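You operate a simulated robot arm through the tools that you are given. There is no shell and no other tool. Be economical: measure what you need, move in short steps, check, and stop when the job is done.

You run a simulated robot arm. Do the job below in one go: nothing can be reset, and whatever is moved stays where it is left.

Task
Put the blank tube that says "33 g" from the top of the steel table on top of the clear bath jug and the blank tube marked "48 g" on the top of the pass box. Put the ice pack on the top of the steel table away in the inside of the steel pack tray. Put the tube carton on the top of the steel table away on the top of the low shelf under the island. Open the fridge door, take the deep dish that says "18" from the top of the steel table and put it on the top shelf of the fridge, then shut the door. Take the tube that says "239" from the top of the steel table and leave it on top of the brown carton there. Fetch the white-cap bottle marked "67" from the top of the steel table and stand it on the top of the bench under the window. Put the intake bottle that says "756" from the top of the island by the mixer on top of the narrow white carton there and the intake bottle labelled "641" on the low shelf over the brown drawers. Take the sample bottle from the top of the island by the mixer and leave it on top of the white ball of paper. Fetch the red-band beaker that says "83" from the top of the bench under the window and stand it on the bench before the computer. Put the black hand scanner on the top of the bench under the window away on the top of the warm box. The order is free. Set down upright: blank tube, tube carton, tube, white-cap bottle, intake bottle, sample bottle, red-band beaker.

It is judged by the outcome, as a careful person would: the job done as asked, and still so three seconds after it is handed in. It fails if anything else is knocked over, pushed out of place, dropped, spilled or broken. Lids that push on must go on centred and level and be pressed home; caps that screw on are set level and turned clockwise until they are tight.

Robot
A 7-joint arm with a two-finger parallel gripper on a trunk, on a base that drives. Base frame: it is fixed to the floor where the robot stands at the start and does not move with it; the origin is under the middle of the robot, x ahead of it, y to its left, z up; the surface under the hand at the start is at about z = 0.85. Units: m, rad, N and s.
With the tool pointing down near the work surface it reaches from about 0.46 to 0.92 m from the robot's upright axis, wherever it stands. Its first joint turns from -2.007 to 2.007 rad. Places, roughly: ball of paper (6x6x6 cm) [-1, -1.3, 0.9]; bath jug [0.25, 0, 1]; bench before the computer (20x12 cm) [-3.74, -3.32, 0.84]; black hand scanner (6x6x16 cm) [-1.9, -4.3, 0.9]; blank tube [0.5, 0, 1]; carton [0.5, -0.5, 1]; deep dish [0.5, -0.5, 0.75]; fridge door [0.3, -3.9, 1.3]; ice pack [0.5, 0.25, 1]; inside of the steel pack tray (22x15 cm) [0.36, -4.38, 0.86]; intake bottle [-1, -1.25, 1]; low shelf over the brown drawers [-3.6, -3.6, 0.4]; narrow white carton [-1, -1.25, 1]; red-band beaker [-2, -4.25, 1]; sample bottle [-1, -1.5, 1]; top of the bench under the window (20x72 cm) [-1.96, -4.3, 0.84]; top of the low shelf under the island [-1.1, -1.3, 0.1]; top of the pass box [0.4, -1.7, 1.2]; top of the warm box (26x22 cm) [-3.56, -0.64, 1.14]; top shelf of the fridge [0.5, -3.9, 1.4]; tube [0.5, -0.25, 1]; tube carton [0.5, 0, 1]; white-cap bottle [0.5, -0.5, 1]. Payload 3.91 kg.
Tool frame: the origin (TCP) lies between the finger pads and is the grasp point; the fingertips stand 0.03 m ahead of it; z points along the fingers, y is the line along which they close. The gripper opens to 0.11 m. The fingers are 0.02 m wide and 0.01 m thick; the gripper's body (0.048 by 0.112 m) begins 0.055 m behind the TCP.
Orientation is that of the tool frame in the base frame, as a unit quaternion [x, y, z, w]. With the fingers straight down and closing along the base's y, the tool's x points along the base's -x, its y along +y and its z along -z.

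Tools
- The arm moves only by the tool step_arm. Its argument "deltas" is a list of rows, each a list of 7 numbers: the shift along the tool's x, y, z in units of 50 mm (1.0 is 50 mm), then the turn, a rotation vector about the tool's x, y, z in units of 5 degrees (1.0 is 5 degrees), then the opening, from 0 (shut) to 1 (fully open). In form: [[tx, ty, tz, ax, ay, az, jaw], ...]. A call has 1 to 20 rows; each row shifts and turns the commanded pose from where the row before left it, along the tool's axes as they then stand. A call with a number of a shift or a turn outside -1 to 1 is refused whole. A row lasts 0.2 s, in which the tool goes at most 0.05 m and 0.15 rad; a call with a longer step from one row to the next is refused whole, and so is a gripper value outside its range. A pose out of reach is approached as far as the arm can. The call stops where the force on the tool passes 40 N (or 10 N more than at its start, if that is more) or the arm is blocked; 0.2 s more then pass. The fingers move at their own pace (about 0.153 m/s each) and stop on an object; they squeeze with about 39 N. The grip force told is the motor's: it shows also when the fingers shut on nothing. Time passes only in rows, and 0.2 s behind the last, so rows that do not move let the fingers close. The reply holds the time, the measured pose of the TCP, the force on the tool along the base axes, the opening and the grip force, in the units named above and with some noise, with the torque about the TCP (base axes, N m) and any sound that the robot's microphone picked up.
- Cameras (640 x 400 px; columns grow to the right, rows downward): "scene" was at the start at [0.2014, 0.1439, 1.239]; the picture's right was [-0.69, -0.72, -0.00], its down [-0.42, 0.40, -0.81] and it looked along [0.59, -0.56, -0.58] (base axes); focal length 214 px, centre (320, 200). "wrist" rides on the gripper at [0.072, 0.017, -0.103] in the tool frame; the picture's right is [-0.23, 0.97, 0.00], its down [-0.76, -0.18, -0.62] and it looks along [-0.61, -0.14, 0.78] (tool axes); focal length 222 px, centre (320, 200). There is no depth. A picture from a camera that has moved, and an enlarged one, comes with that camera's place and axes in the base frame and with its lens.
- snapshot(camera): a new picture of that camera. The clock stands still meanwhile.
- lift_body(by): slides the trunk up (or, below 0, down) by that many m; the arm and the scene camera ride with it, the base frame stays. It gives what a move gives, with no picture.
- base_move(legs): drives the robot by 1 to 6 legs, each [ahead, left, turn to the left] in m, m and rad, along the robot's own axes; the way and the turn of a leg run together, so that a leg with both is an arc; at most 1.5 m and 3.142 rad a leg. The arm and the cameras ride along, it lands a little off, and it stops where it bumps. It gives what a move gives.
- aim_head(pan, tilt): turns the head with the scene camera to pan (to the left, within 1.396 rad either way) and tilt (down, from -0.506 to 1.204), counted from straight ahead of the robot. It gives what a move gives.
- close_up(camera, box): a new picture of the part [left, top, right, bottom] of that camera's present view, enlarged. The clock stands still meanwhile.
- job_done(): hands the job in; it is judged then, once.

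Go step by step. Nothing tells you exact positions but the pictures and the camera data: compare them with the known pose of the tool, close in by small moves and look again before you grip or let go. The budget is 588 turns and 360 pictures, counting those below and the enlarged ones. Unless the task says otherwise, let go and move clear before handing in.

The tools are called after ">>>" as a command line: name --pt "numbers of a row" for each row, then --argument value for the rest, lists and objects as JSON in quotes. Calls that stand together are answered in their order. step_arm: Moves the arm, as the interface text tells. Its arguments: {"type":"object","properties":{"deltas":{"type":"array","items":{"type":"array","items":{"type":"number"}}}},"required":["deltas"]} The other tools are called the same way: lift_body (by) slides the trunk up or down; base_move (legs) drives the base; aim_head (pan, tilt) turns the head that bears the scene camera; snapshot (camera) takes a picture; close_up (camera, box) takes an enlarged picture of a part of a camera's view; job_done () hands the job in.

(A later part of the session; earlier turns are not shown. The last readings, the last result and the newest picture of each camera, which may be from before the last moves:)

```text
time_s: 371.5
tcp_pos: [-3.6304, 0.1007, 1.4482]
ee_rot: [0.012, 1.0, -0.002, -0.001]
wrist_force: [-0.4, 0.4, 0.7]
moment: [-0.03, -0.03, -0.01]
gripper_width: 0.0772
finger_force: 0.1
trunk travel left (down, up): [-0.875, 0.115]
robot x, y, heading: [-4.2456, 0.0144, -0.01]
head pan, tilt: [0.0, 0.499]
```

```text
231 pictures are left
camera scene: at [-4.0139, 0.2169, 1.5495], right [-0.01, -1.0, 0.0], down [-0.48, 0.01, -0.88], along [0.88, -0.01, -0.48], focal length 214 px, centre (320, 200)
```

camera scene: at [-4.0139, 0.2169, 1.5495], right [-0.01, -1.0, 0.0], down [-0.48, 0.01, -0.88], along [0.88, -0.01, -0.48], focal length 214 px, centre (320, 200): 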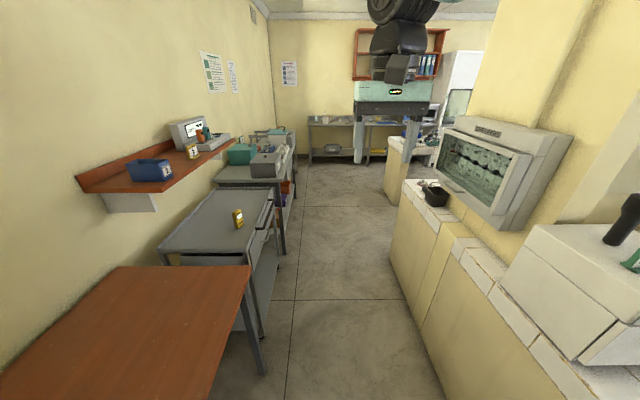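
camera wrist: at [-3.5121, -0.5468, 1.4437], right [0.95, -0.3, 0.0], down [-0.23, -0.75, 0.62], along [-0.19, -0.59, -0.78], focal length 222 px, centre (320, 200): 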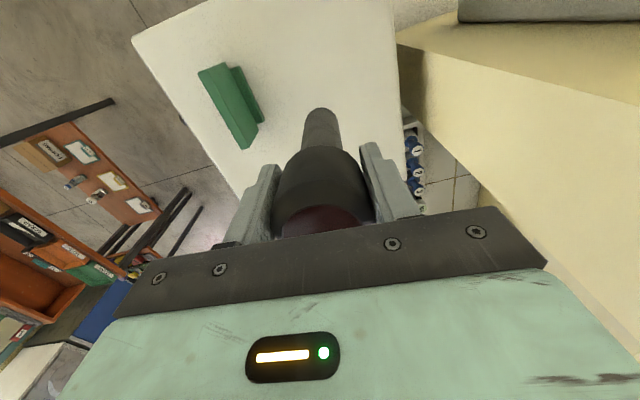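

>>> base_move --legs '[[1.4, 0.01, 0.009], [0.97, 0, 0], [0, -0.6, 0]]'

>>> snapshot --camera "scene"

```text
time_s: 386.0
tcp_pos: [-1.2911, -0.5555, 1.4491]
ee_rot: [0.023, 1.0, -0.001, -0.001]
wrist_force: [-0.3, 0.3, 0.7]
moment: [-0.01, 0.03, 0.01]
gripper_width: 0.0768
finger_force: 0.0
trunk travel left (down, up): [-0.875, 0.115]
robot x, y, heading: [-1.9092, -0.6239, -0.027]
head pan, tilt: [0.0, 0.499]
```

```text
230 pictures are left
camera scene: at [-1.6722, -0.43, 1.5496], right [-0.03, -1.0, 0.0], down [-0.48, 0.02, -0.88], along [0.88, -0.03, -0.48], focal length 214 px, centre (320, 200)
```

scene: 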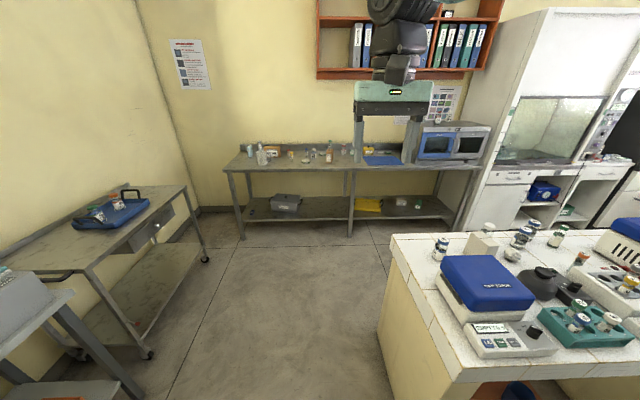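

>>> close_up --camera "scene" --box '[400, 200, 640, 360]'

>>> base_move --legs '[[0, -0.5, 0.027]]'

>>> aim_head --pan -0.2 --tilt 0.6

>>> snapshot --camera "scene"

```text
2.50 times, centred on (520, 280) of scene
camera zoom: at [-1.6722, -0.43, 1.5496], right [-0.03, -1.0, 0.0], down [-0.48, 0.02, -0.88], along [0.88, -0.03, -0.48], focal length 536 px, centre (-180, 0)
```

zoom: 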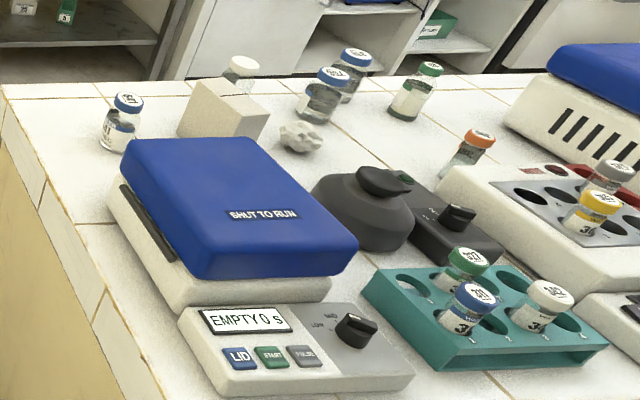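

```text
time_s: 388.9
tcp_pos: [-1.3022, -1.0396, 1.4481]
ee_rot: [0.013, 1.0, -0.002, -0.001]
wrist_force: [0.3, -0.1, -0.2]
moment: [-0.03, 0.03, 0.0]
gripper_width: 0.0769
finger_force: 0.0
trunk travel left (down, up): [-0.875, 0.115]
robot x, y, heading: [-1.9168, -1.1242, -0.013]
head pan, tilt: [0.0, 0.499]
```

```text
time_s: 389.7
tcp_pos: [-1.3034, -1.0399, 1.4495]
ee_rot: [0.013, 1.0, -0.002, -0.001]
wrist_force: [-0.3, 0.1, -0.2]
moment: [0.02, 0.0, 0.01]
gripper_width: 0.0771
finger_force: 0.0
trunk travel left (down, up): [-0.875, 0.115]
robot x, y, heading: [-1.9165, -1.1277, -0.008]
head pan, tilt: [-0.201, 0.6]
```

```text
228 pictures are left
camera scene: at [-1.6922, -0.9404, 1.5405], right [-0.21, -0.98, 0.0], down [-0.55, 0.12, -0.83], along [0.81, -0.17, -0.56], focal length 214 px, centre (320, 200)
```

scene: 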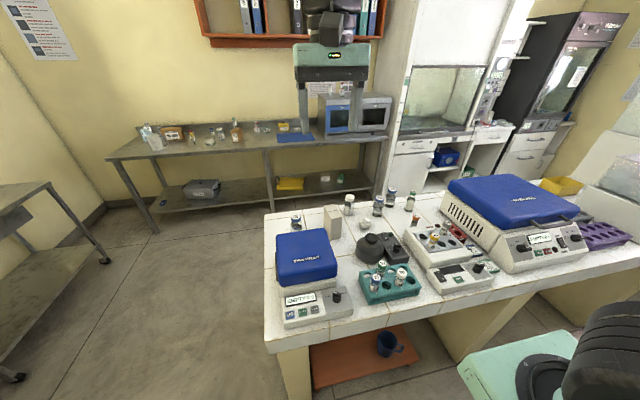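

>>> close_up --camera "scene" --box '[270, 170, 470, 310]'

>>> close_up --camera "scene" --box '[320, 180, 430, 250]'

>>> close_up --camera "scene" --box '[280, 300, 460, 400]'

```text
2.86 times, centred on (370, 240) of scene
camera zoom: at [-1.6922, -0.9404, 1.5405], right [-0.21, -0.98, 0.0], down [-0.55, 0.12, -0.83], along [0.81, -0.17, -0.56], focal length 613 px, centre (177, 86)
```

zoom: 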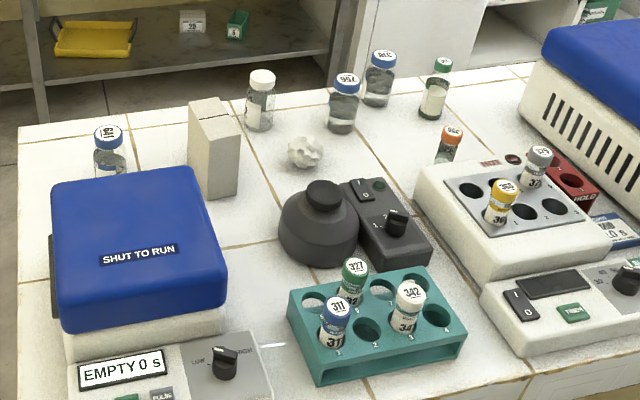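

```text
5.71 times, centred on (375, 215) of scene
camera zoom: at [-1.6922, -0.9404, 1.5405], right [-0.21, -0.98, 0.0], down [-0.55, 0.12, -0.83], along [0.81, -0.17, -0.56], focal length 1226 px, centre (6, 114)
```

zoom: 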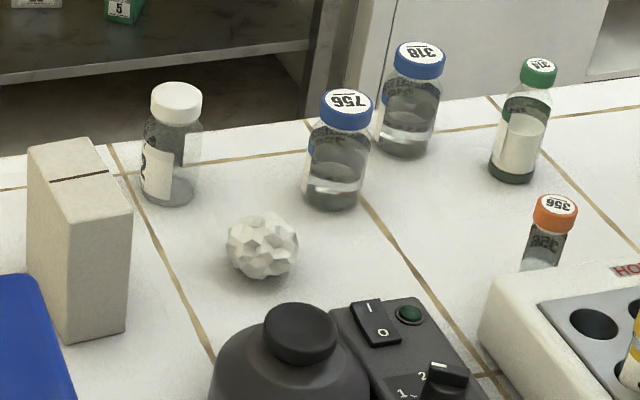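

```text
3.56 times, centred on (370, 350) of scene
camera zoom: at [-1.6922, -0.9404, 1.5405], right [-0.21, -0.98, 0.0], down [-0.55, 0.12, -0.83], along [0.81, -0.17, -0.56], focal length 763 px, centre (142, -333)
```

zoom: 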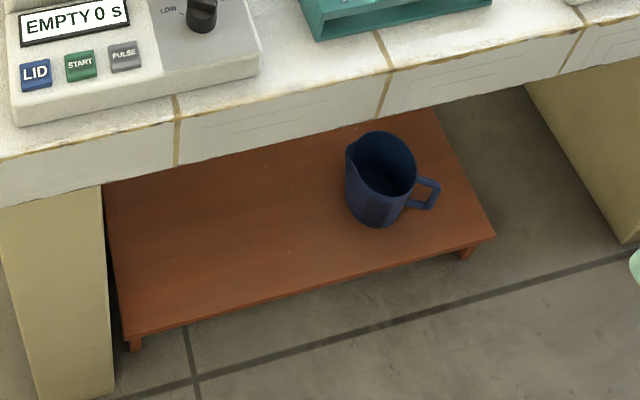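

I now know the island layout: narrow white carton at about (−0.98, −1.155), 756 at (−0.9, −1.42), ball at (−0.98, −1.31), and the low shelf's front edge at x≈−1.33 (z≈0.12). While I'm at this side, I test the low reach for the shelf with the empty gripper: retract, lower, tilt.

>>> step_arm --pt "0.7 -0.3 0 0 0 0 0.3" --pt "0.7 -0.3 0 0 0 0 0.3" --pt "0.7 -0.3 0 0 0 0 0.3" --pt "0.5 -0.3 0 0 0 0 0.3" --pt "0 0 0 0 0 0 0.3"

>>> lift_body --by -0.5

>>> aim_head --pan -0.2 --tilt 0.9

>>> snapshot --camera "scene"

```text
time_s: 390.9
tcp_pos: [-1.4349, -1.0973, 1.4511]
ee_rot: [0.013, 1.0, -0.002, -0.002]
wrist_force: [-0.2, -0.9, -0.4]
moment: [0.02, 0.01, -0.01]
gripper_width: 0.0328
finger_force: 0.1
trunk travel left (down, up): [-0.875, 0.115]
robot x, y, heading: [-1.9173, -1.1201, -0.01]
head pan, tilt: [-0.201, 0.6]
```

```text
refused: -0.5 is not a number from -0.4 to 0.4
```

```text
time_s: 391.7
tcp_pos: [-1.4341, -1.0956, 1.4508]
ee_rot: [0.012, 1.0, -0.002, -0.001]
wrist_force: [0.8, -0.4, -0.2]
moment: [-0.01, 0.04, 0.02]
gripper_width: 0.0332
finger_force: 0.1
trunk travel left (down, up): [-0.875, 0.115]
robot x, y, heading: [-1.9239, -1.1282, -0.013]
head pan, tilt: [-0.201, 0.901]
```

```text
224 pictures are left
camera scene: at [-1.7049, -0.9378, 1.5158], right [-0.21, -0.98, 0.0], down [-0.77, 0.16, -0.62], along [0.61, -0.13, -0.78], focal length 214 px, centre (320, 200)
```

scene: 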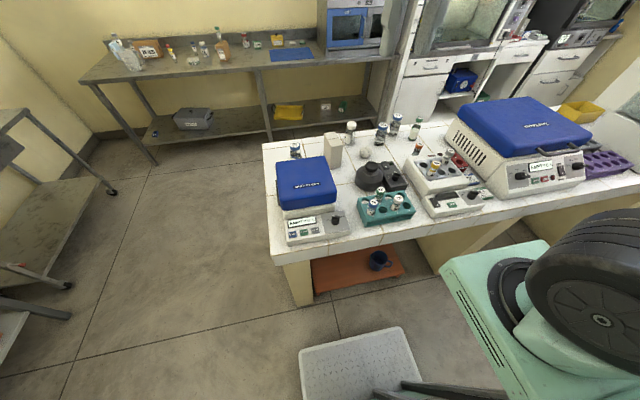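

>>> lift_body --by -0.4

>>> lift_body --by -0.4

>>> snapshot --camera "scene"

>>> snapshot --camera "wrist"

```text
time_s: 395.5
tcp_pos: [-1.4333, -1.0957, 1.0514]
ee_rot: [0.012, 1.0, -0.002, -0.001]
wrist_force: [-0.1, 0.7, 0.6]
moment: [0.01, 0.0, -0.01]
gripper_width: 0.0331
finger_force: 0.0
trunk travel left (down, up): [-0.475, 0.515]
robot x, y, heading: [-1.9173, -1.1251, -0.013]
head pan, tilt: [-0.201, 0.901]
```

```text
time_s: 399.3
tcp_pos: [-1.4324, -1.0957, 0.65]
ee_rot: [0.013, 1.0, -0.002, -0.001]
wrist_force: [-0.6, -0.6, 0.1]
moment: [-0.02, -0.02, 0.0]
gripper_width: 0.0331
finger_force: 0.0
trunk travel left (down, up): [-0.075, 0.915]
robot x, y, heading: [-1.92, -1.1241, -0.014]
head pan, tilt: [-0.201, 0.901]
```

```text
223 pictures are left
camera scene: at [-1.7049, -0.9377, 0.7158], right [-0.21, -0.98, 0.0], down [-0.77, 0.16, -0.62], along [0.61, -0.13, -0.78], focal length 214 px, centre (320, 200)
```

scene: 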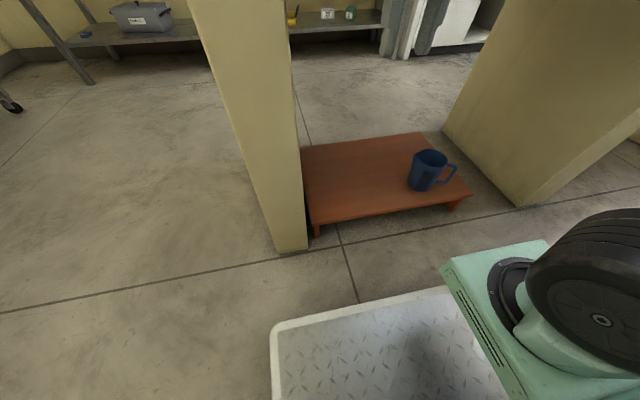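

```text
222 pictures are left
camera wrist: at [-1.5062, -1.0758, 0.7546], right [0.25, 0.97, 0.0], down [0.76, -0.19, 0.62], along [0.6, -0.16, -0.78], focal length 222 px, centre (320, 200)
```

wrist: 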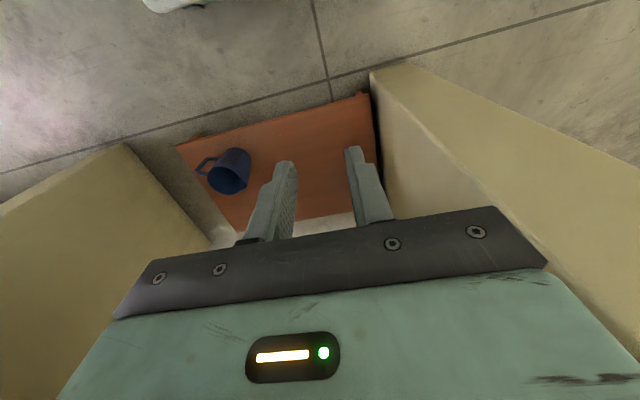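

The shelf top spans x −1.33…−0.94, y −1.0…−1.585 with the blue cup at its south end. I test whether the arm can go in tilted 45°.

>>> step_arm --pt "-0.4 0 0.4 0 -1 0 0.3" --pt "-0.35 0 0.43 0 -1 0 0.3" --pt "-0.31 0 0.46 0 -1 0 0.3" --pt "-0.27 0 0.49 0 -1 0 0.3" --pt "-0.22 0 0.52 0 -1 0 0.3" --pt "-0.17 0 0.54 0 -1 0 0.3" --pt "-0.12 0 0.55 0 -1 0 0.3" --pt "-0.06 0 0.56 0 -1 0 0.3" --pt "0 0 0.57 0 -1 0 0.3" --pt "0 0 0 0 0 0 0.3"

>>> snapshot --camera "scene"

```text
time_s: 401.5
tcp_pos: [-1.2612, -1.1014, 0.4642]
ee_rot: [0.011, 0.924, -0.007, 0.381]
wrist_force: [-0.1, 0.0, 0.4]
moment: [0.0, -0.01, 0.04]
gripper_width: 0.0329
finger_force: 0.0
trunk travel left (down, up): [-0.075, 0.915]
robot x, y, heading: [-1.9195, -1.124, -0.016]
head pan, tilt: [-0.201, 0.901]
```

```text
221 pictures are left
camera scene: at [-1.705, -0.9377, 0.7157], right [-0.21, -0.98, 0.0], down [-0.77, 0.16, -0.62], along [0.61, -0.13, -0.78], focal length 214 px, centre (320, 200)
```

scene: 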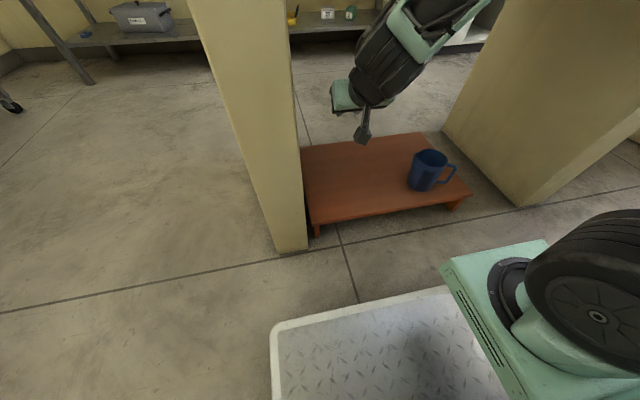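

>>> step_arm --pt "0.5 -0.32 0.6 0 0 0 0.3" --pt "0.5 -0.32 0.6 0 0 0 0.3" --pt "0.5 -0.32 0.6 0 0 0 0.3" --pt "0.5 -0.32 0.6 0 0 0 0.3" --pt "0.5 -0.32 0.6 0 0 0 0.3" --pt "0 0 0 0 0 0 0.3"

```text
time_s: 403.1
tcp_pos: [-1.2429, -1.154, 0.2931]
ee_rot: [-0.008, 0.913, -0.013, 0.409]
wrist_force: [0.3, 0.6, -1.3]
moment: [0.0, -0.03, 0.0]
gripper_width: 0.0329
finger_force: 0.1
trunk travel left (down, up): [-0.075, 0.915]
robot x, y, heading: [-1.9374, -1.1097, 0.011]
head pan, tilt: [-0.201, 0.901]
stopped in row 6: the arm was blocked; the commanded pose is now the measured one
```

>>> snapshot --camera "scene"

>>> snapshot --camera "wrist"

```text
220 pictures are left
camera scene: at [-1.7668, -0.9148, 0.7408], right [-0.19, -0.98, -0.01], down [-0.73, 0.15, -0.67], along [0.65, -0.12, -0.75], focal length 214 px, centre (320, 200)
```

scene: 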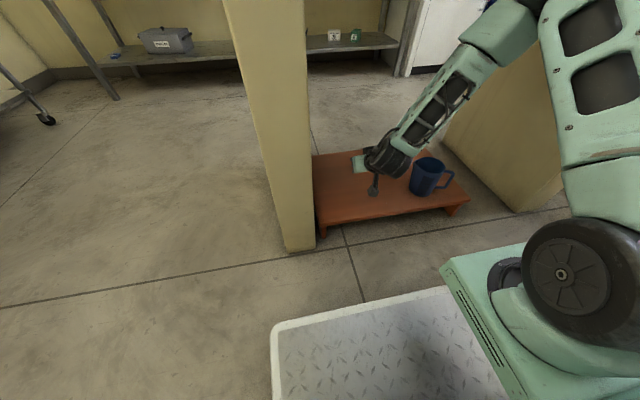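

```text
219 pictures are left
camera wrist: at [-1.3692, -1.1357, 0.3072], right [0.15, 0.98, 0.14], down [0.04, -0.15, 0.99], along [0.99, -0.14, -0.06], focal length 222 px, centre (320, 200)
```

wrist: 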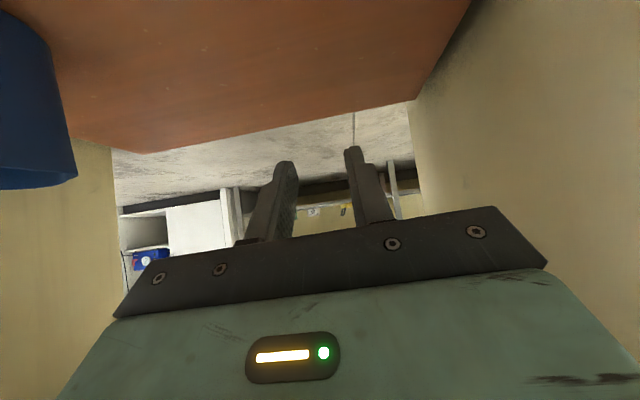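

The arm got blocked and the robot tipped slightly; I back out of this pose at once.

>>> step_arm --pt "-0.5 0.3 -0.6 0 0 0 0.3" --pt "-0.5 0.3 -0.6 0 0 0 0.3" --pt "-0.5 0.2 -0.6 0 0 0 0.3" --pt "0 0 0 0 0 0 0.3"

>>> snapshot --camera "scene"

```text
time_s: 404.1
tcp_pos: [-1.2497, -1.1094, 0.3796]
ee_rot: [-0.004, 0.922, -0.008, 0.387]
wrist_force: [-0.9, 0.6, 0.0]
moment: [-0.02, 0.01, 0.0]
gripper_width: 0.0332
finger_force: 0.1
trunk travel left (down, up): [-0.075, 0.915]
robot x, y, heading: [-1.9242, -1.1061, 0.01]
head pan, tilt: [-0.201, 0.901]
```

```text
218 pictures are left
camera scene: at [-1.7156, -0.9144, 0.7163], right [-0.19, -0.98, 0.0], down [-0.77, 0.15, -0.62], along [0.61, -0.12, -0.78], focal length 214 px, centre (320, 200)
```

scene: 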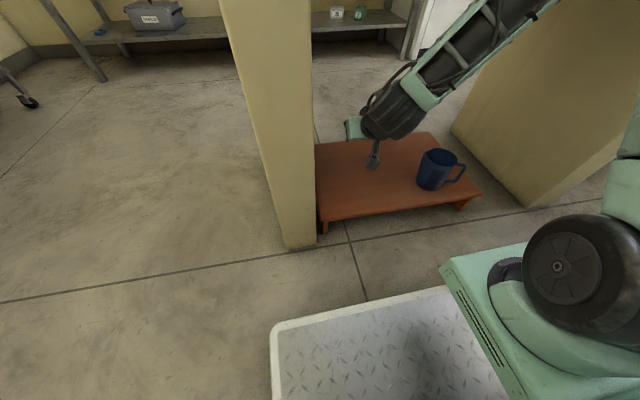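

The straight approach collides with the island edge at the elbow. I'll withdraw and test a longer-reach diagonal approach from further north in the aisle.

>>> step_arm --pt "0 0 -0.57 0 1 0 0.3" --pt "0.06 0 -0.56 0 1 0 0.3" --pt "0.12 0 -0.55 0 1 0 0.3" --pt "0.17 0 -0.54 0 1 0 0.3" --pt "0.22 0 -0.52 0 1 0 0.3" --pt "0.27 0 -0.49 0 1 0 0.3" --pt "0.31 0 -0.46 0 1 0 0.3" --pt "0.35 0 -0.43 0 1 0 0.3" --pt "0.2 0 -0.4 0 1 0 0.3" --pt "0 0 0 0 0 0 0.3"

>>> base_move --legs '[[0, 0.38, 0], [0.02, 0, -0.2]]'

>>> aim_head --pan -0.5 --tilt 0.7

>>> snapshot --camera "scene"

```text
time_s: 406.3
tcp_pos: [-1.427, -1.1042, 0.5472]
ee_rot: [0.0, 1.0, -0.008, 0.004]
wrist_force: [0.7, -0.2, -0.5]
moment: [-0.02, 0.0, 0.02]
gripper_width: 0.033
finger_force: 0.0
trunk travel left (down, up): [-0.075, 0.915]
robot x, y, heading: [-1.927, -1.1076, 0.015]
head pan, tilt: [-0.201, 0.901]
```

```text
time_s: 409.5
tcp_pos: [-1.4221, -0.8263, 0.5454]
ee_rot: [0.1, 0.995, -0.01, 0.004]
wrist_force: [0.3, -0.6, -0.6]
moment: [-0.02, 0.02, 0.0]
gripper_width: 0.0332
finger_force: 0.3
trunk travel left (down, up): [-0.075, 0.915]
robot x, y, heading: [-1.9111, -0.7286, -0.188]
head pan, tilt: [-0.201, 0.901]
```

```text
time_s: 410.3
tcp_pos: [-1.4223, -0.826, 0.5454]
ee_rot: [0.1, 0.995, -0.009, 0.004]
wrist_force: [0.5, 0.2, 0.0]
moment: [-0.02, -0.01, -0.01]
gripper_width: 0.0329
finger_force: 0.0
trunk travel left (down, up): [-0.075, 0.915]
robot x, y, heading: [-1.9137, -0.725, -0.189]
head pan, tilt: [-0.499, 0.7]
```

```text
217 pictures are left
camera scene: at [-1.6729, -0.6067, 0.7318], right [-0.63, -0.77, 0.0], down [-0.5, 0.41, -0.76], along [0.59, -0.48, -0.64], focal length 214 px, centre (320, 200)
```

scene: 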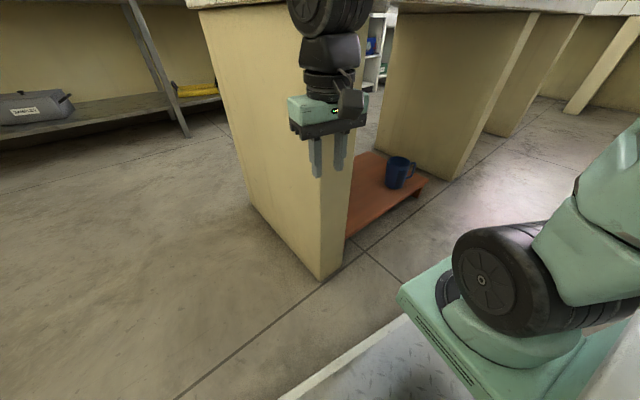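

>>> step_arm --pt "-0.25 -0.94 0.1 0 0 0.87 0.3" --pt "-0.3 -0.92 0.1 0 0 0.87 0.3" --pt "-0.37 -0.9 0.1 0 0 0.87 0.3" --pt "-0.45 -0.86 0.1 0 0 0.87 0.3" --pt "-0.52 -0.82 0.1 0 0 0.87 0.3" --pt "-0.58 -0.8 0.1 0 0 0.87 0.3" --pt "0 0 0 0 0 0 0.3"

>>> step_arm --pt "-0.28 0 0.25 0 -1 0 0.3" --pt "-0.26 0 0.28 0 -1 0 0.3" --pt "-0.23 0 0.3 0 -1 0 0.3" --pt "-0.2 0 0.32 0 -1 0 0.3" --pt "-0.18 0 0.33 0 -1 0 0.3" --pt "-0.15 0 0.35 0 -1 0 0.3" --pt "-0.12 0 0.36 0 -1 0 0.3" --pt "-0.08 0 0.37 0 -1 0 0.3" --pt "-0.05 0 0.37 0 -1 0 0.3" --pt "-0.02 0 0.38 0 -1 0 0.3" --pt "0.01 0 0.38 0 -1 0 0.3" --pt "0.05 0 0.37 0 -1 0 0.3" --pt "0.08 0 0.37 0 -1 0 0.3" --pt "0 0 0 0 0 0 0.3"

>>> snapshot --camera "scene"

```text
time_s: 411.9
tcp_pos: [-1.4092, -1.1156, 0.5225]
ee_rot: [0.322, 0.947, -0.009, 0.004]
wrist_force: [-0.6, -0.4, 0.1]
moment: [-0.03, 0.02, 0.04]
gripper_width: 0.0329
finger_force: 0.0
trunk travel left (down, up): [-0.075, 0.915]
robot x, y, heading: [-1.9145, -0.7257, -0.19]
head pan, tilt: [-0.499, 0.7]
```

```text
time_s: 414.9
tcp_pos: [-1.2646, -1.2319, 0.3594]
ee_rot: [0.267, 0.795, -0.181, 0.514]
wrist_force: [0.8, 1.3, 0.1]
moment: [-0.01, -0.01, 0.0]
gripper_width: 0.0329
finger_force: 0.0
trunk travel left (down, up): [-0.075, 0.915]
robot x, y, heading: [-1.9123, -0.7245, -0.19]
head pan, tilt: [-0.499, 0.7]
```

```text
216 pictures are left
camera scene: at [-1.6729, -0.6068, 0.7319], right [-0.63, -0.77, 0.0], down [-0.5, 0.41, -0.76], along [0.59, -0.48, -0.64], focal length 214 px, centre (320, 200)
```

scene: 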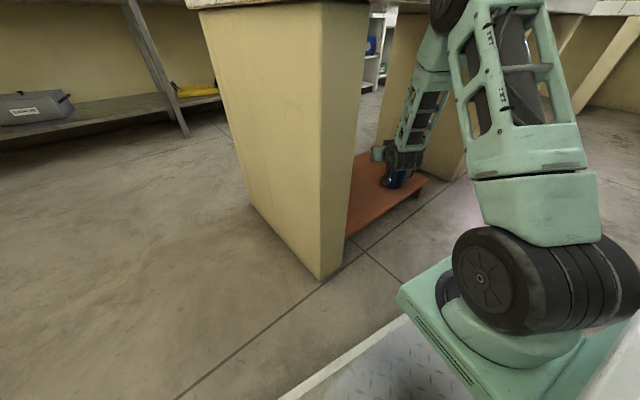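

>>> step_arm --pt "0.45 0 0.21 0 0 0 0.3" --pt "0.45 0 0.21 0 0 0 0.3" --pt "0.45 0 0.21 0 0 0 0.3" --pt "0.45 0 0.21 0 0 0 0.3" --pt "0 0 0 0 0 0 0.3"

>>> snapshot --camera "scene"

>>> snapshot --camera "wrist"

```text
time_s: 416.1
tcp_pos: [-1.2615, -1.2349, 0.2606]
ee_rot: [0.268, 0.796, -0.181, 0.512]
wrist_force: [0.1, -0.4, 0.0]
moment: [0.01, -0.01, -0.05]
gripper_width: 0.0332
finger_force: 0.0
trunk travel left (down, up): [-0.075, 0.915]
robot x, y, heading: [-1.9144, -0.7295, -0.185]
head pan, tilt: [-0.499, 0.7]
```

```text
215 pictures are left
camera scene: at [-1.6729, -0.6068, 0.7319], right [-0.63, -0.77, 0.0], down [-0.5, 0.41, -0.76], along [0.59, -0.48, -0.64], focal length 214 px, centre (320, 200)
```

scene: 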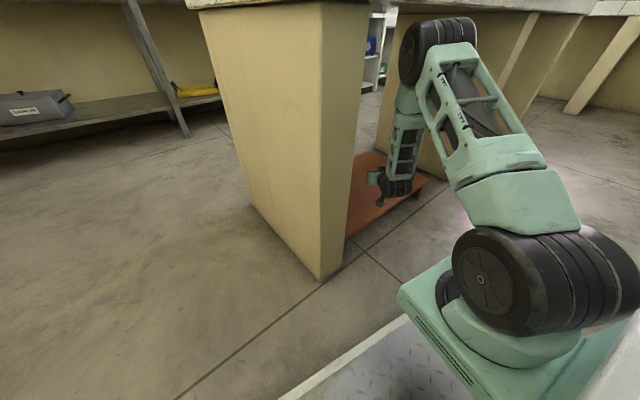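

```text
214 pictures are left
camera wrist: at [-1.3509, -1.1437, 0.2376], right [0.67, 0.72, 0.2], down [-0.31, 0.03, 0.95], along [0.68, -0.7, 0.24], focal length 222 px, centre (320, 200)
```

wrist: 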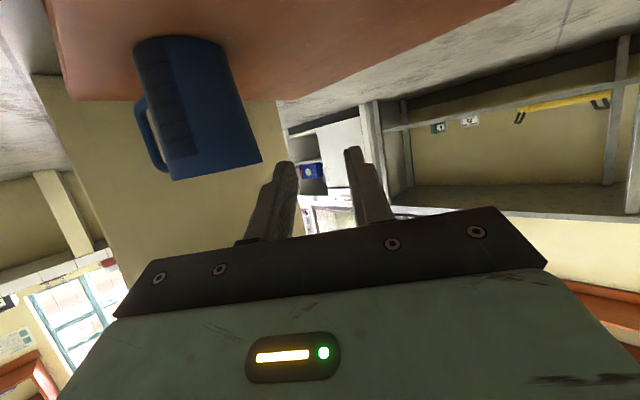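

>>> step_arm --pt "0.45 0 0.21 0 0 0 0.3" --pt "0.45 0 0.21 0 0 0 0.3" --pt "0.2 0 0.1 0 0 0 0.3" --pt "0 0 0 0 0 0 0.3"

>>> snapshot --camera "scene"

```text
time_s: 417.1
tcp_pos: [-1.2612, -1.2365, 0.2]
ee_rot: [0.267, 0.795, -0.181, 0.513]
wrist_force: [-0.3, 0.6, -0.5]
moment: [0.01, 0.03, 0.01]
gripper_width: 0.0329
finger_force: 0.1
trunk travel left (down, up): [-0.075, 0.915]
robot x, y, heading: [-1.9115, -0.7294, -0.183]
head pan, tilt: [-0.499, 0.7]
```

```text
213 pictures are left
camera scene: at [-1.6729, -0.6068, 0.7319], right [-0.63, -0.77, 0.0], down [-0.5, 0.41, -0.76], along [0.59, -0.48, -0.64], focal length 214 px, centre (320, 200)
```

scene: 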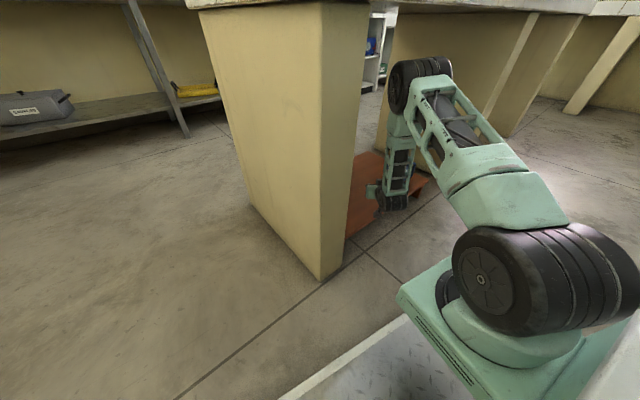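

The diagonal, tilted approach reaches the shelf. I withdraw the arm the same way and raise the trunk.

>>> step_arm --pt "-0.45 0 -0.21 0 0 0 0.3" --pt "-0.45 0 -0.21 0 0 0 0.3" --pt "-0.45 0 -0.21 0 0 0 0.3" --pt "-0.45 0 -0.21 0 0 0 0.3" --pt "-0.45 0 -0.21 0 0 0 0.3" --pt "-0.45 0 -0.21 0 0 0 0.3" --pt "-0.2 0 -0.1 0 0 0 0.3" --pt "-0.08 0 -0.37 0 1 0 0.3" --pt "-0.05 0 -0.37 0 1 0 0.3" --pt "-0.01 0 -0.38 0 1 0 0.3" --pt "0.02 0 -0.38 0 1 0 0.3" --pt "0.05 0 -0.37 0 1 0 0.3" --pt "0.08 0 -0.37 0 1 0 0.3" --pt "0.12 0 -0.36 0 1 0 0.3" --pt "0.15 0 -0.35 0 1 0 0.3" --pt "0.18 0 -0.33 0 1 0 0.3" --pt "0.2 0 -0.32 0 1 0 0.3" --pt "0.23 0 -0.3 0 1 0 0.3" --pt "0.26 0 -0.28 0 1 0 0.3" --pt "0.28 0 -0.25 0 1 0 0.3"

>>> step_arm --pt "0.58 0.78 0 0 0 -0.87 0.3" --pt "0.52 0.8 0 0 0 -0.87 0.3" --pt "0.45 0.85 0 0 0 -0.87 0.3" --pt "0.37 0.88 0 0 0 -0.87 0.3" --pt "0.3 0.9 0 0 0 -0.87 0.3" --pt "0.25 0.92 0 0 0 -0.87 0.3" --pt "0 0 0 0 0 0 0.3"

>>> lift_body --by 0.4

>>> lift_body --by 0.3

```text
time_s: 421.3
tcp_pos: [-1.4184, -1.1111, 0.505]
ee_rot: [0.322, 0.947, -0.009, 0.005]
wrist_force: [0.1, 0.5, 0.1]
moment: [-0.01, -0.02, -0.01]
gripper_width: 0.033
finger_force: 0.1
trunk travel left (down, up): [-0.075, 0.915]
robot x, y, heading: [-1.9091, -0.7281, -0.188]
head pan, tilt: [-0.499, 0.7]
```

```text
time_s: 422.9
tcp_pos: [-1.4146, -0.8219, 0.5001]
ee_rot: [0.099, 0.995, -0.009, 0.004]
wrist_force: [0.3, -0.5, -0.1]
moment: [0.0, -0.01, -0.01]
gripper_width: 0.0331
finger_force: 0.1
trunk travel left (down, up): [-0.075, 0.915]
robot x, y, heading: [-1.9151, -0.7235, -0.186]
head pan, tilt: [-0.499, 0.7]
```

```text
time_s: 424.7
tcp_pos: [-1.4161, -0.8249, 0.6572]
ee_rot: [0.098, 0.995, -0.01, -0.004]
wrist_force: [11.7, 1.7, -23.0]
moment: [0.35, 1.97, 0.3]
gripper_width: 0.0326
finger_force: 0.1
trunk travel left (down, up): [-0.237, 0.753]
robot x, y, heading: [-1.9104, -0.728, -0.185]
head pan, tilt: [-0.499, 0.7]
stopped: the force on the tool passed its limit at 110 N (the readings are from after the stop); the commanded pose is now the measured one
```

```text
time_s: 425.0
tcp_pos: [-1.4171, -0.8222, 0.6577]
ee_rot: [0.098, 0.995, -0.01, -0.006]
wrist_force: [5.4, 0.6, -14.1]
moment: [0.27, 1.01, 0.13]
gripper_width: 0.033
finger_force: 0.1
trunk travel left (down, up): [-0.239, 0.751]
robot x, y, heading: [-1.9145, -0.7244, -0.186]
head pan, tilt: [-0.499, 0.7]
stopped: the force on the tool passed its limit at 49 N (the readings are from after the stop); the commanded pose is now the measured one
```

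The hand caught under the tile edge while rising. I lower slightly and move away north before raising.

>>> lift_body --by -0.05

>>> base_move --legs '[[0, 0.4, 0.18]]'

>>> lift_body --by 0.4

>>> lift_body --by 0.3

>>> aim_head --pan -0.6 --tilt 0.5

>>> snapshot --camera "scene"

```text
time_s: 426.0
tcp_pos: [-1.416, -0.8233, 0.6086]
ee_rot: [0.098, 0.995, -0.011, -0.004]
wrist_force: [-0.6, 0.0, 0.6]
moment: [-0.02, 0.03, 0.02]
gripper_width: 0.0329
finger_force: 0.0
trunk travel left (down, up): [-0.189, 0.801]
robot x, y, heading: [-1.9137, -0.7283, -0.19]
head pan, tilt: [-0.499, 0.7]
```

```text
time_s: 428.5
tcp_pos: [-1.3688, -0.333, 0.609]
ee_rot: [0.008, 1.0, -0.011, -0.003]
wrist_force: [-1.0, 0.3, -0.2]
moment: [0.02, 0.02, -0.01]
gripper_width: 0.0331
finger_force: 0.1
trunk travel left (down, up): [-0.189, 0.801]
robot x, y, heading: [-1.8717, -0.3259, -0.011]
head pan, tilt: [-0.499, 0.7]
```

```text
time_s: 432.3
tcp_pos: [-1.3689, -0.3346, 1.009]
ee_rot: [0.009, 1.0, -0.01, -0.003]
wrist_force: [-0.4, 0.1, -0.3]
moment: [-0.01, 0.0, 0.0]
gripper_width: 0.0332
finger_force: 0.1
trunk travel left (down, up): [-0.589, 0.401]
robot x, y, heading: [-1.8757, -0.3273, -0.011]
head pan, tilt: [-0.499, 0.7]
```

```text
time_s: 435.3
tcp_pos: [-1.3681, -0.3336, 1.3094]
ee_rot: [0.009, 1.0, -0.01, -0.003]
wrist_force: [0.5, -0.6, -0.4]
moment: [0.02, -0.01, -0.03]
gripper_width: 0.0333
finger_force: 0.0
trunk travel left (down, up): [-0.889, 0.101]
robot x, y, heading: [-1.8755, -0.3296, -0.01]
head pan, tilt: [-0.499, 0.7]
```

```text
time_s: 436.0
tcp_pos: [-1.3679, -0.334, 1.309]
ee_rot: [0.008, 1.0, -0.011, -0.004]
wrist_force: [0.5, 0.8, -0.6]
moment: [0.0, 0.03, 0.01]
gripper_width: 0.0327
finger_force: 0.1
trunk travel left (down, up): [-0.889, 0.101]
robot x, y, heading: [-1.8753, -0.3279, -0.009]
head pan, tilt: [-0.6, 0.499]
```

```text
212 pictures are left
camera scene: at [-1.6585, -0.1764, 1.5635], right [-0.57, -0.82, 0.0], down [-0.39, 0.27, -0.88], along [0.72, -0.5, -0.48], focal length 214 px, centre (320, 200)
```

scene: 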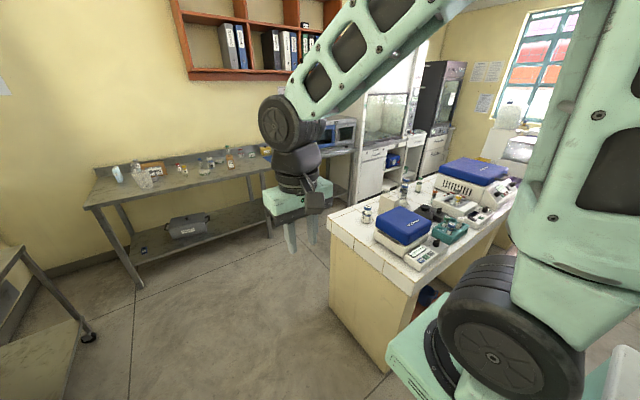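

>>> base_move --legs '[[1.43, 0.05, 0], [0, 0, 1.57], [0, 0, 1.56]]'

>>> step_arm --pt "0 0 0 -0.25 -0.09 0 0.6" --pt "0 0 0 0 0 0 0.6"

```text
time_s: 450.8
tcp_pos: [-0.937, -0.2723, 1.3099]
ee_rot: [1.0, -0.028, 0.004, -0.01]
wrist_force: [0.7, 0.0, -0.6]
moment: [-0.01, -0.01, 0.02]
gripper_width: 0.0332
finger_force: 0.1
trunk travel left (down, up): [-0.889, 0.101]
robot x, y, heading: [-0.4363, -0.2995, 3.1]
head pan, tilt: [-0.6, 0.499]
```

```text
time_s: 451.4
tcp_pos: [-0.9372, -0.2729, 1.3083]
ee_rot: [1.0, -0.028, 0.0, 0.001]
wrist_force: [0.1, 0.3, -0.1]
moment: [-0.01, 0.01, 0.0]
gripper_width: 0.0657
finger_force: 0.1
trunk travel left (down, up): [-0.889, 0.101]
robot x, y, heading: [-0.4317, -0.2954, 3.092]
head pan, tilt: [-0.6, 0.499]
```

Now back east a little and strafe south along the island's east side.

>>> base_move --legs '[[-0.24, 0, 0.045], [0, 0.95, 0]]'

>>> aim_head --pan 0.0 --tilt 0.75

>>> snapshot --camera "scene"

```text
time_s: 457.6
tcp_pos: [-0.6977, -1.237, 1.3083]
ee_rot: [1.0, -0.001, 0.001, 0.0]
wrist_force: [0.2, -0.3, 0.0]
moment: [0.01, 0.03, 0.0]
gripper_width: 0.0661
finger_force: 0.0
trunk travel left (down, up): [-0.889, 0.101]
robot x, y, heading: [-0.194, -1.2332, -3.14]
head pan, tilt: [-0.6, 0.499]
```

```text
time_s: 458.6
tcp_pos: [-0.6977, -1.2364, 1.309]
ee_rot: [1.0, -0.001, 0.0, 0.001]
wrist_force: [-0.3, 0.1, -0.7]
moment: [0.01, 0.0, 0.01]
gripper_width: 0.0662
finger_force: 0.2
trunk travel left (down, up): [-0.889, 0.101]
robot x, y, heading: [-0.1916, -1.234, -3.135]
head pan, tilt: [0.0, 0.75]
```

```text
211 pictures are left
camera scene: at [-0.4201, -1.4418, 1.5417], right [-0.01, 1.0, 0.0], down [0.68, 0.0, -0.73], along [-0.73, 0.0, -0.68], focal length 214 px, centre (320, 200)
```

scene: 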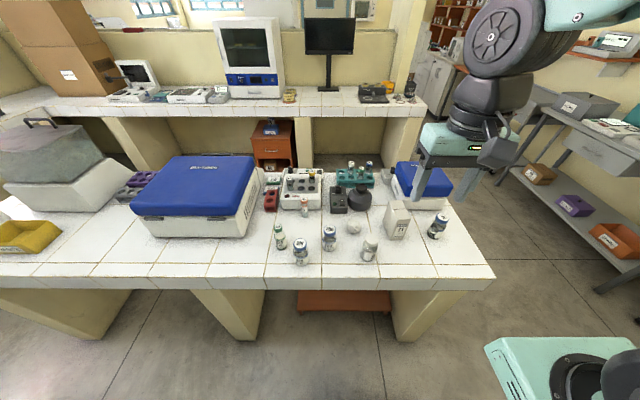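

>>> close_up --camera "scene" --box '[260, 180, 470, 280]'

>>> close_up --camera "scene" --box '[262, 190, 350, 270]'

>>> close_up --camera "scene" --box '[340, 190, 460, 270]'

```text
3.05 times, centred on (365, 230) of scene
camera zoom: at [-0.4201, -1.4418, 1.5417], right [-0.01, 1.0, 0.0], down [0.68, 0.0, -0.73], along [-0.73, 0.0, -0.68], focal length 654 px, centre (183, 109)
```

zoom: 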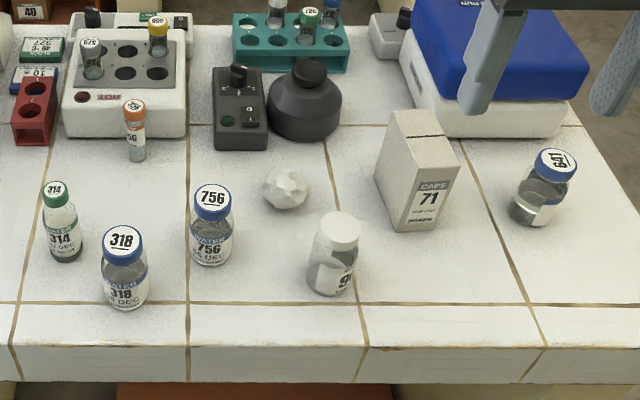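

```text
5.00 times, centred on (306, 230) of scene
camera zoom: at [-0.4201, -1.4418, 1.5417], right [-0.01, 1.0, 0.0], down [0.68, 0.0, -0.73], along [-0.73, 0.0, -0.68], focal length 1072 px, centre (390, 50)
```

zoom: 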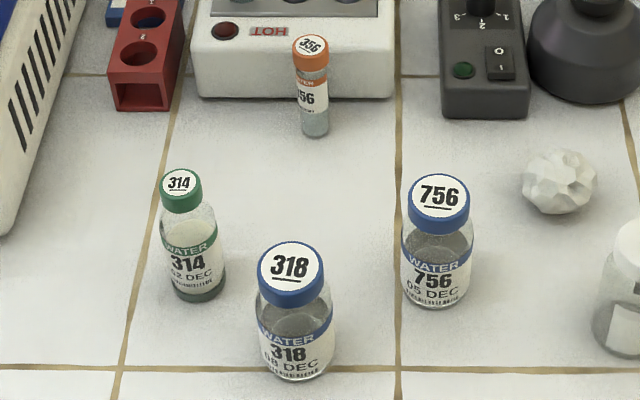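

```text
5.00 times, centred on (400, 230) of scene
camera zoom: at [-0.4201, -1.4418, 1.5417], right [-0.01, 1.0, 0.0], down [0.68, 0.0, -0.73], along [-0.73, 0.0, -0.68], focal length 1072 px, centre (-80, 50)
```

zoom: 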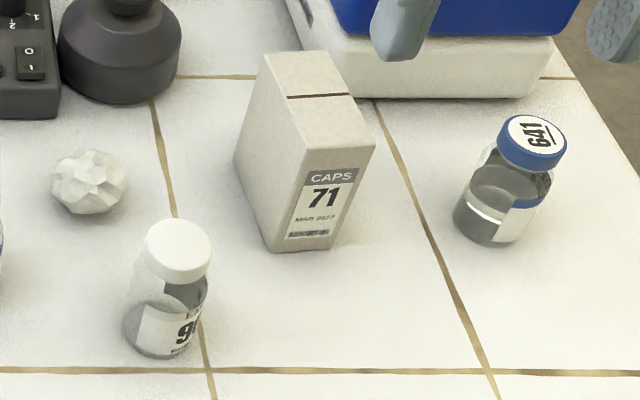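

>>> close_up --camera "scene" --box '[314, 194, 334, 220]'

>>> close_up --camera "scene" --box '[268, 218, 308, 254]'

>>> close_up --camera "scene" --box '[355, 228, 395, 266]'

>>> close_up --camera "scene" --box '[280, 155, 380, 215]'

```text
15.38 times, centred on (324, 207) of scene
camera zoom: at [-0.4201, -1.4418, 1.5417], right [-0.01, 1.0, 0.0], down [0.68, 0.0, -0.73], along [-0.73, 0.0, -0.68], focal length 3300 px, centre (258, 92)
```

zoom: 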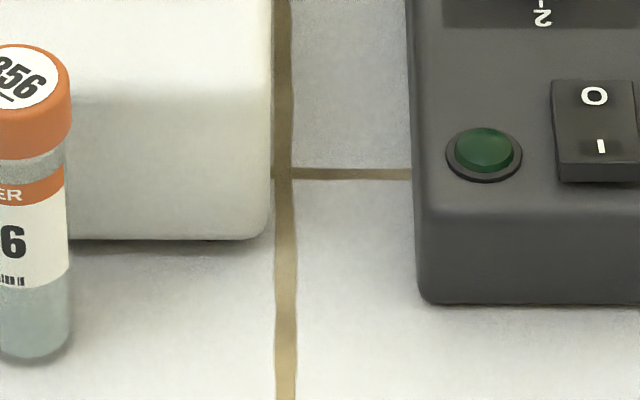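

```text
11.11 times, centred on (288, 236) of scene
camera zoom: at [-0.4201, -1.4418, 1.5417], right [-0.01, 1.0, 0.0], down [0.68, 0.0, -0.73], along [-0.73, 0.0, -0.68], focal length 2383 px, centre (676, -200)
```

zoom: 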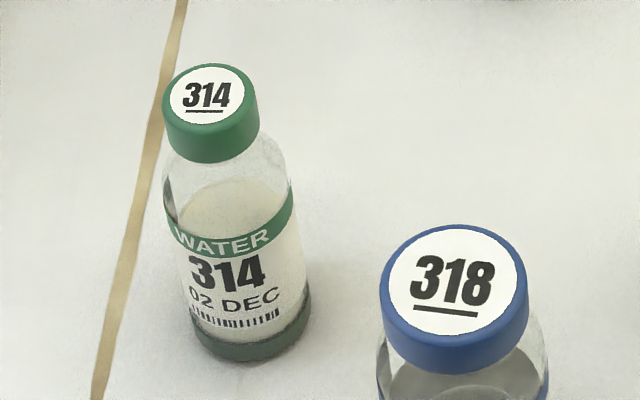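

```text
10.53 times, centred on (375, 247) of scene
camera zoom: at [-0.4201, -1.4418, 1.5417], right [-0.01, 1.0, 0.0], down [0.68, 0.0, -0.73], along [-0.73, 0.0, -0.68], focal length 2258 px, centre (-259, -295)
```

zoom: 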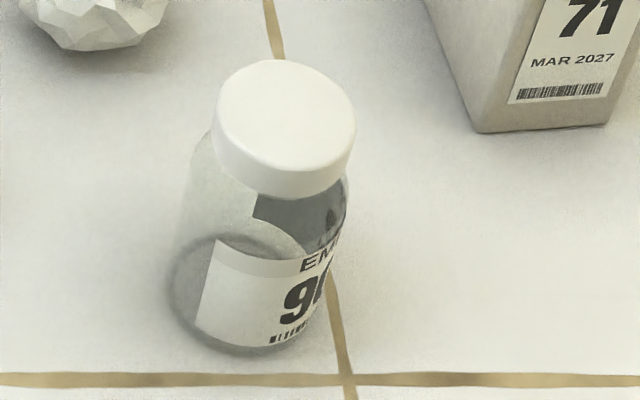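

```text
6.40 times, centred on (330, 185) of scene
camera zoom: at [-0.4201, -1.4418, 1.5417], right [-0.01, 1.0, 0.0], down [0.68, 0.0, -0.73], along [-0.73, 0.0, -0.68], focal length 1373 px, centre (256, 296)
```

zoom: 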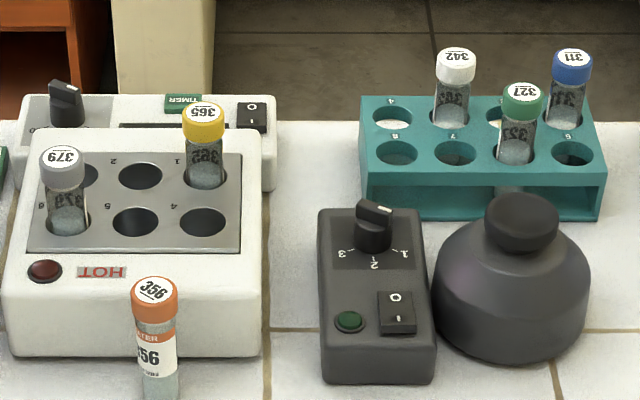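

The green-capped "WATER 314" is the only one of its kind (the sample bottle); blue-capped ones (756, 318, 641) are intake bottles. First 756 onto the narrow white carton (top centre ≈ (−0.98, −1.15), z≈0.972).

>>> step_arm --pt "-0.633 0.577 0 0 0 0 0.75" --pt "-0.633 0.577 0 0 0 0 0.75" --pt "-0.633 0.577 0 0 0 0 0.75" --pt "-0.633 0.577 0 0 0 0 0.75" --pt "-0.633 0.577 0 0 0 0 0.75" --pt "-0.633 0.577 0 0 0 0 0.75" --pt "0 0 0 0 0 0 0.75"

>>> lift_body --by -0.2

>>> snapshot --camera "wrist"

```text
time_s: 460.2
tcp_pos: [-0.8909, -1.4098, 1.3088]
ee_rot: [1.0, -0.002, 0.001, 0.001]
wrist_force: [1.2, 0.0, -0.6]
moment: [0.03, 0.01, 0.0]
gripper_width: 0.0825
finger_force: 0.0
trunk travel left (down, up): [-0.889, 0.101]
robot x, y, heading: [-0.1928, -1.2335, -3.13]
head pan, tilt: [0.0, 0.75]
```

```text
time_s: 462.4
tcp_pos: [-0.8917, -1.409, 1.1103]
ee_rot: [1.0, -0.002, 0.0, 0.001]
wrist_force: [0.3, -0.6, 0.4]
moment: [0.01, 0.01, -0.01]
gripper_width: 0.0823
finger_force: 0.1
trunk travel left (down, up): [-0.689, 0.301]
robot x, y, heading: [-0.1933, -1.2344, -3.135]
head pan, tilt: [0.0, 0.75]
```

```text
203 pictures are left
camera wrist: at [-0.8187, -1.4244, 1.2136], right [-0.23, -0.97, 0.0], down [-0.76, 0.18, 0.62], along [-0.61, 0.14, -0.78], focal length 222 px, centre (320, 200)
```

wrist: 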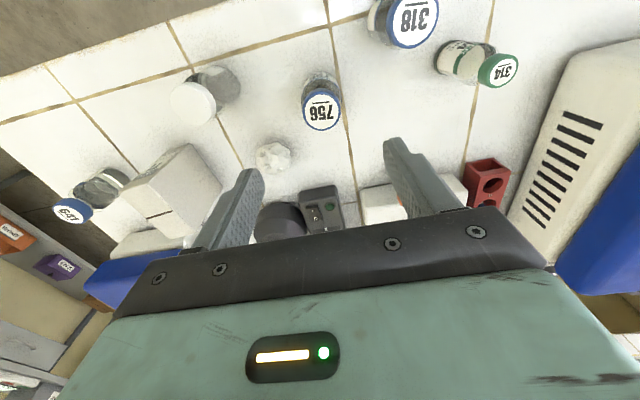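

>>> step_arm --pt "0 0 0.95 0 0 0 0.75" --pt "0 0 0.95 0 0 0 0.75" --pt "0 0 0.95 0 0 0 0.75" --pt "0 0 0.95 0 0 0 0.75" --pt "0 0 0 0 0 0 0.75"

>>> snapshot --camera "wrist"

```text
time_s: 463.6
tcp_pos: [-0.8896, -1.41, 0.9202]
ee_rot: [1.0, -0.002, 0.0, 0.001]
wrist_force: [-0.3, 1.0, 1.3]
moment: [0.0, 0.02, -0.02]
gripper_width: 0.0826
finger_force: 0.1
trunk travel left (down, up): [-0.689, 0.301]
robot x, y, heading: [-0.1963, -1.2369, -3.14]
head pan, tilt: [0.0, 0.75]
```

```text
202 pictures are left
camera wrist: at [-0.817, -1.4239, 1.0242], right [-0.23, -0.97, 0.0], down [-0.76, 0.18, 0.62], along [-0.61, 0.14, -0.78], focal length 222 px, centre (320, 200)
```

wrist: 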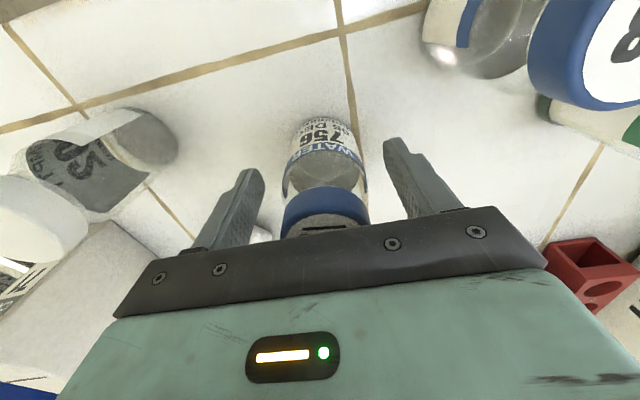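

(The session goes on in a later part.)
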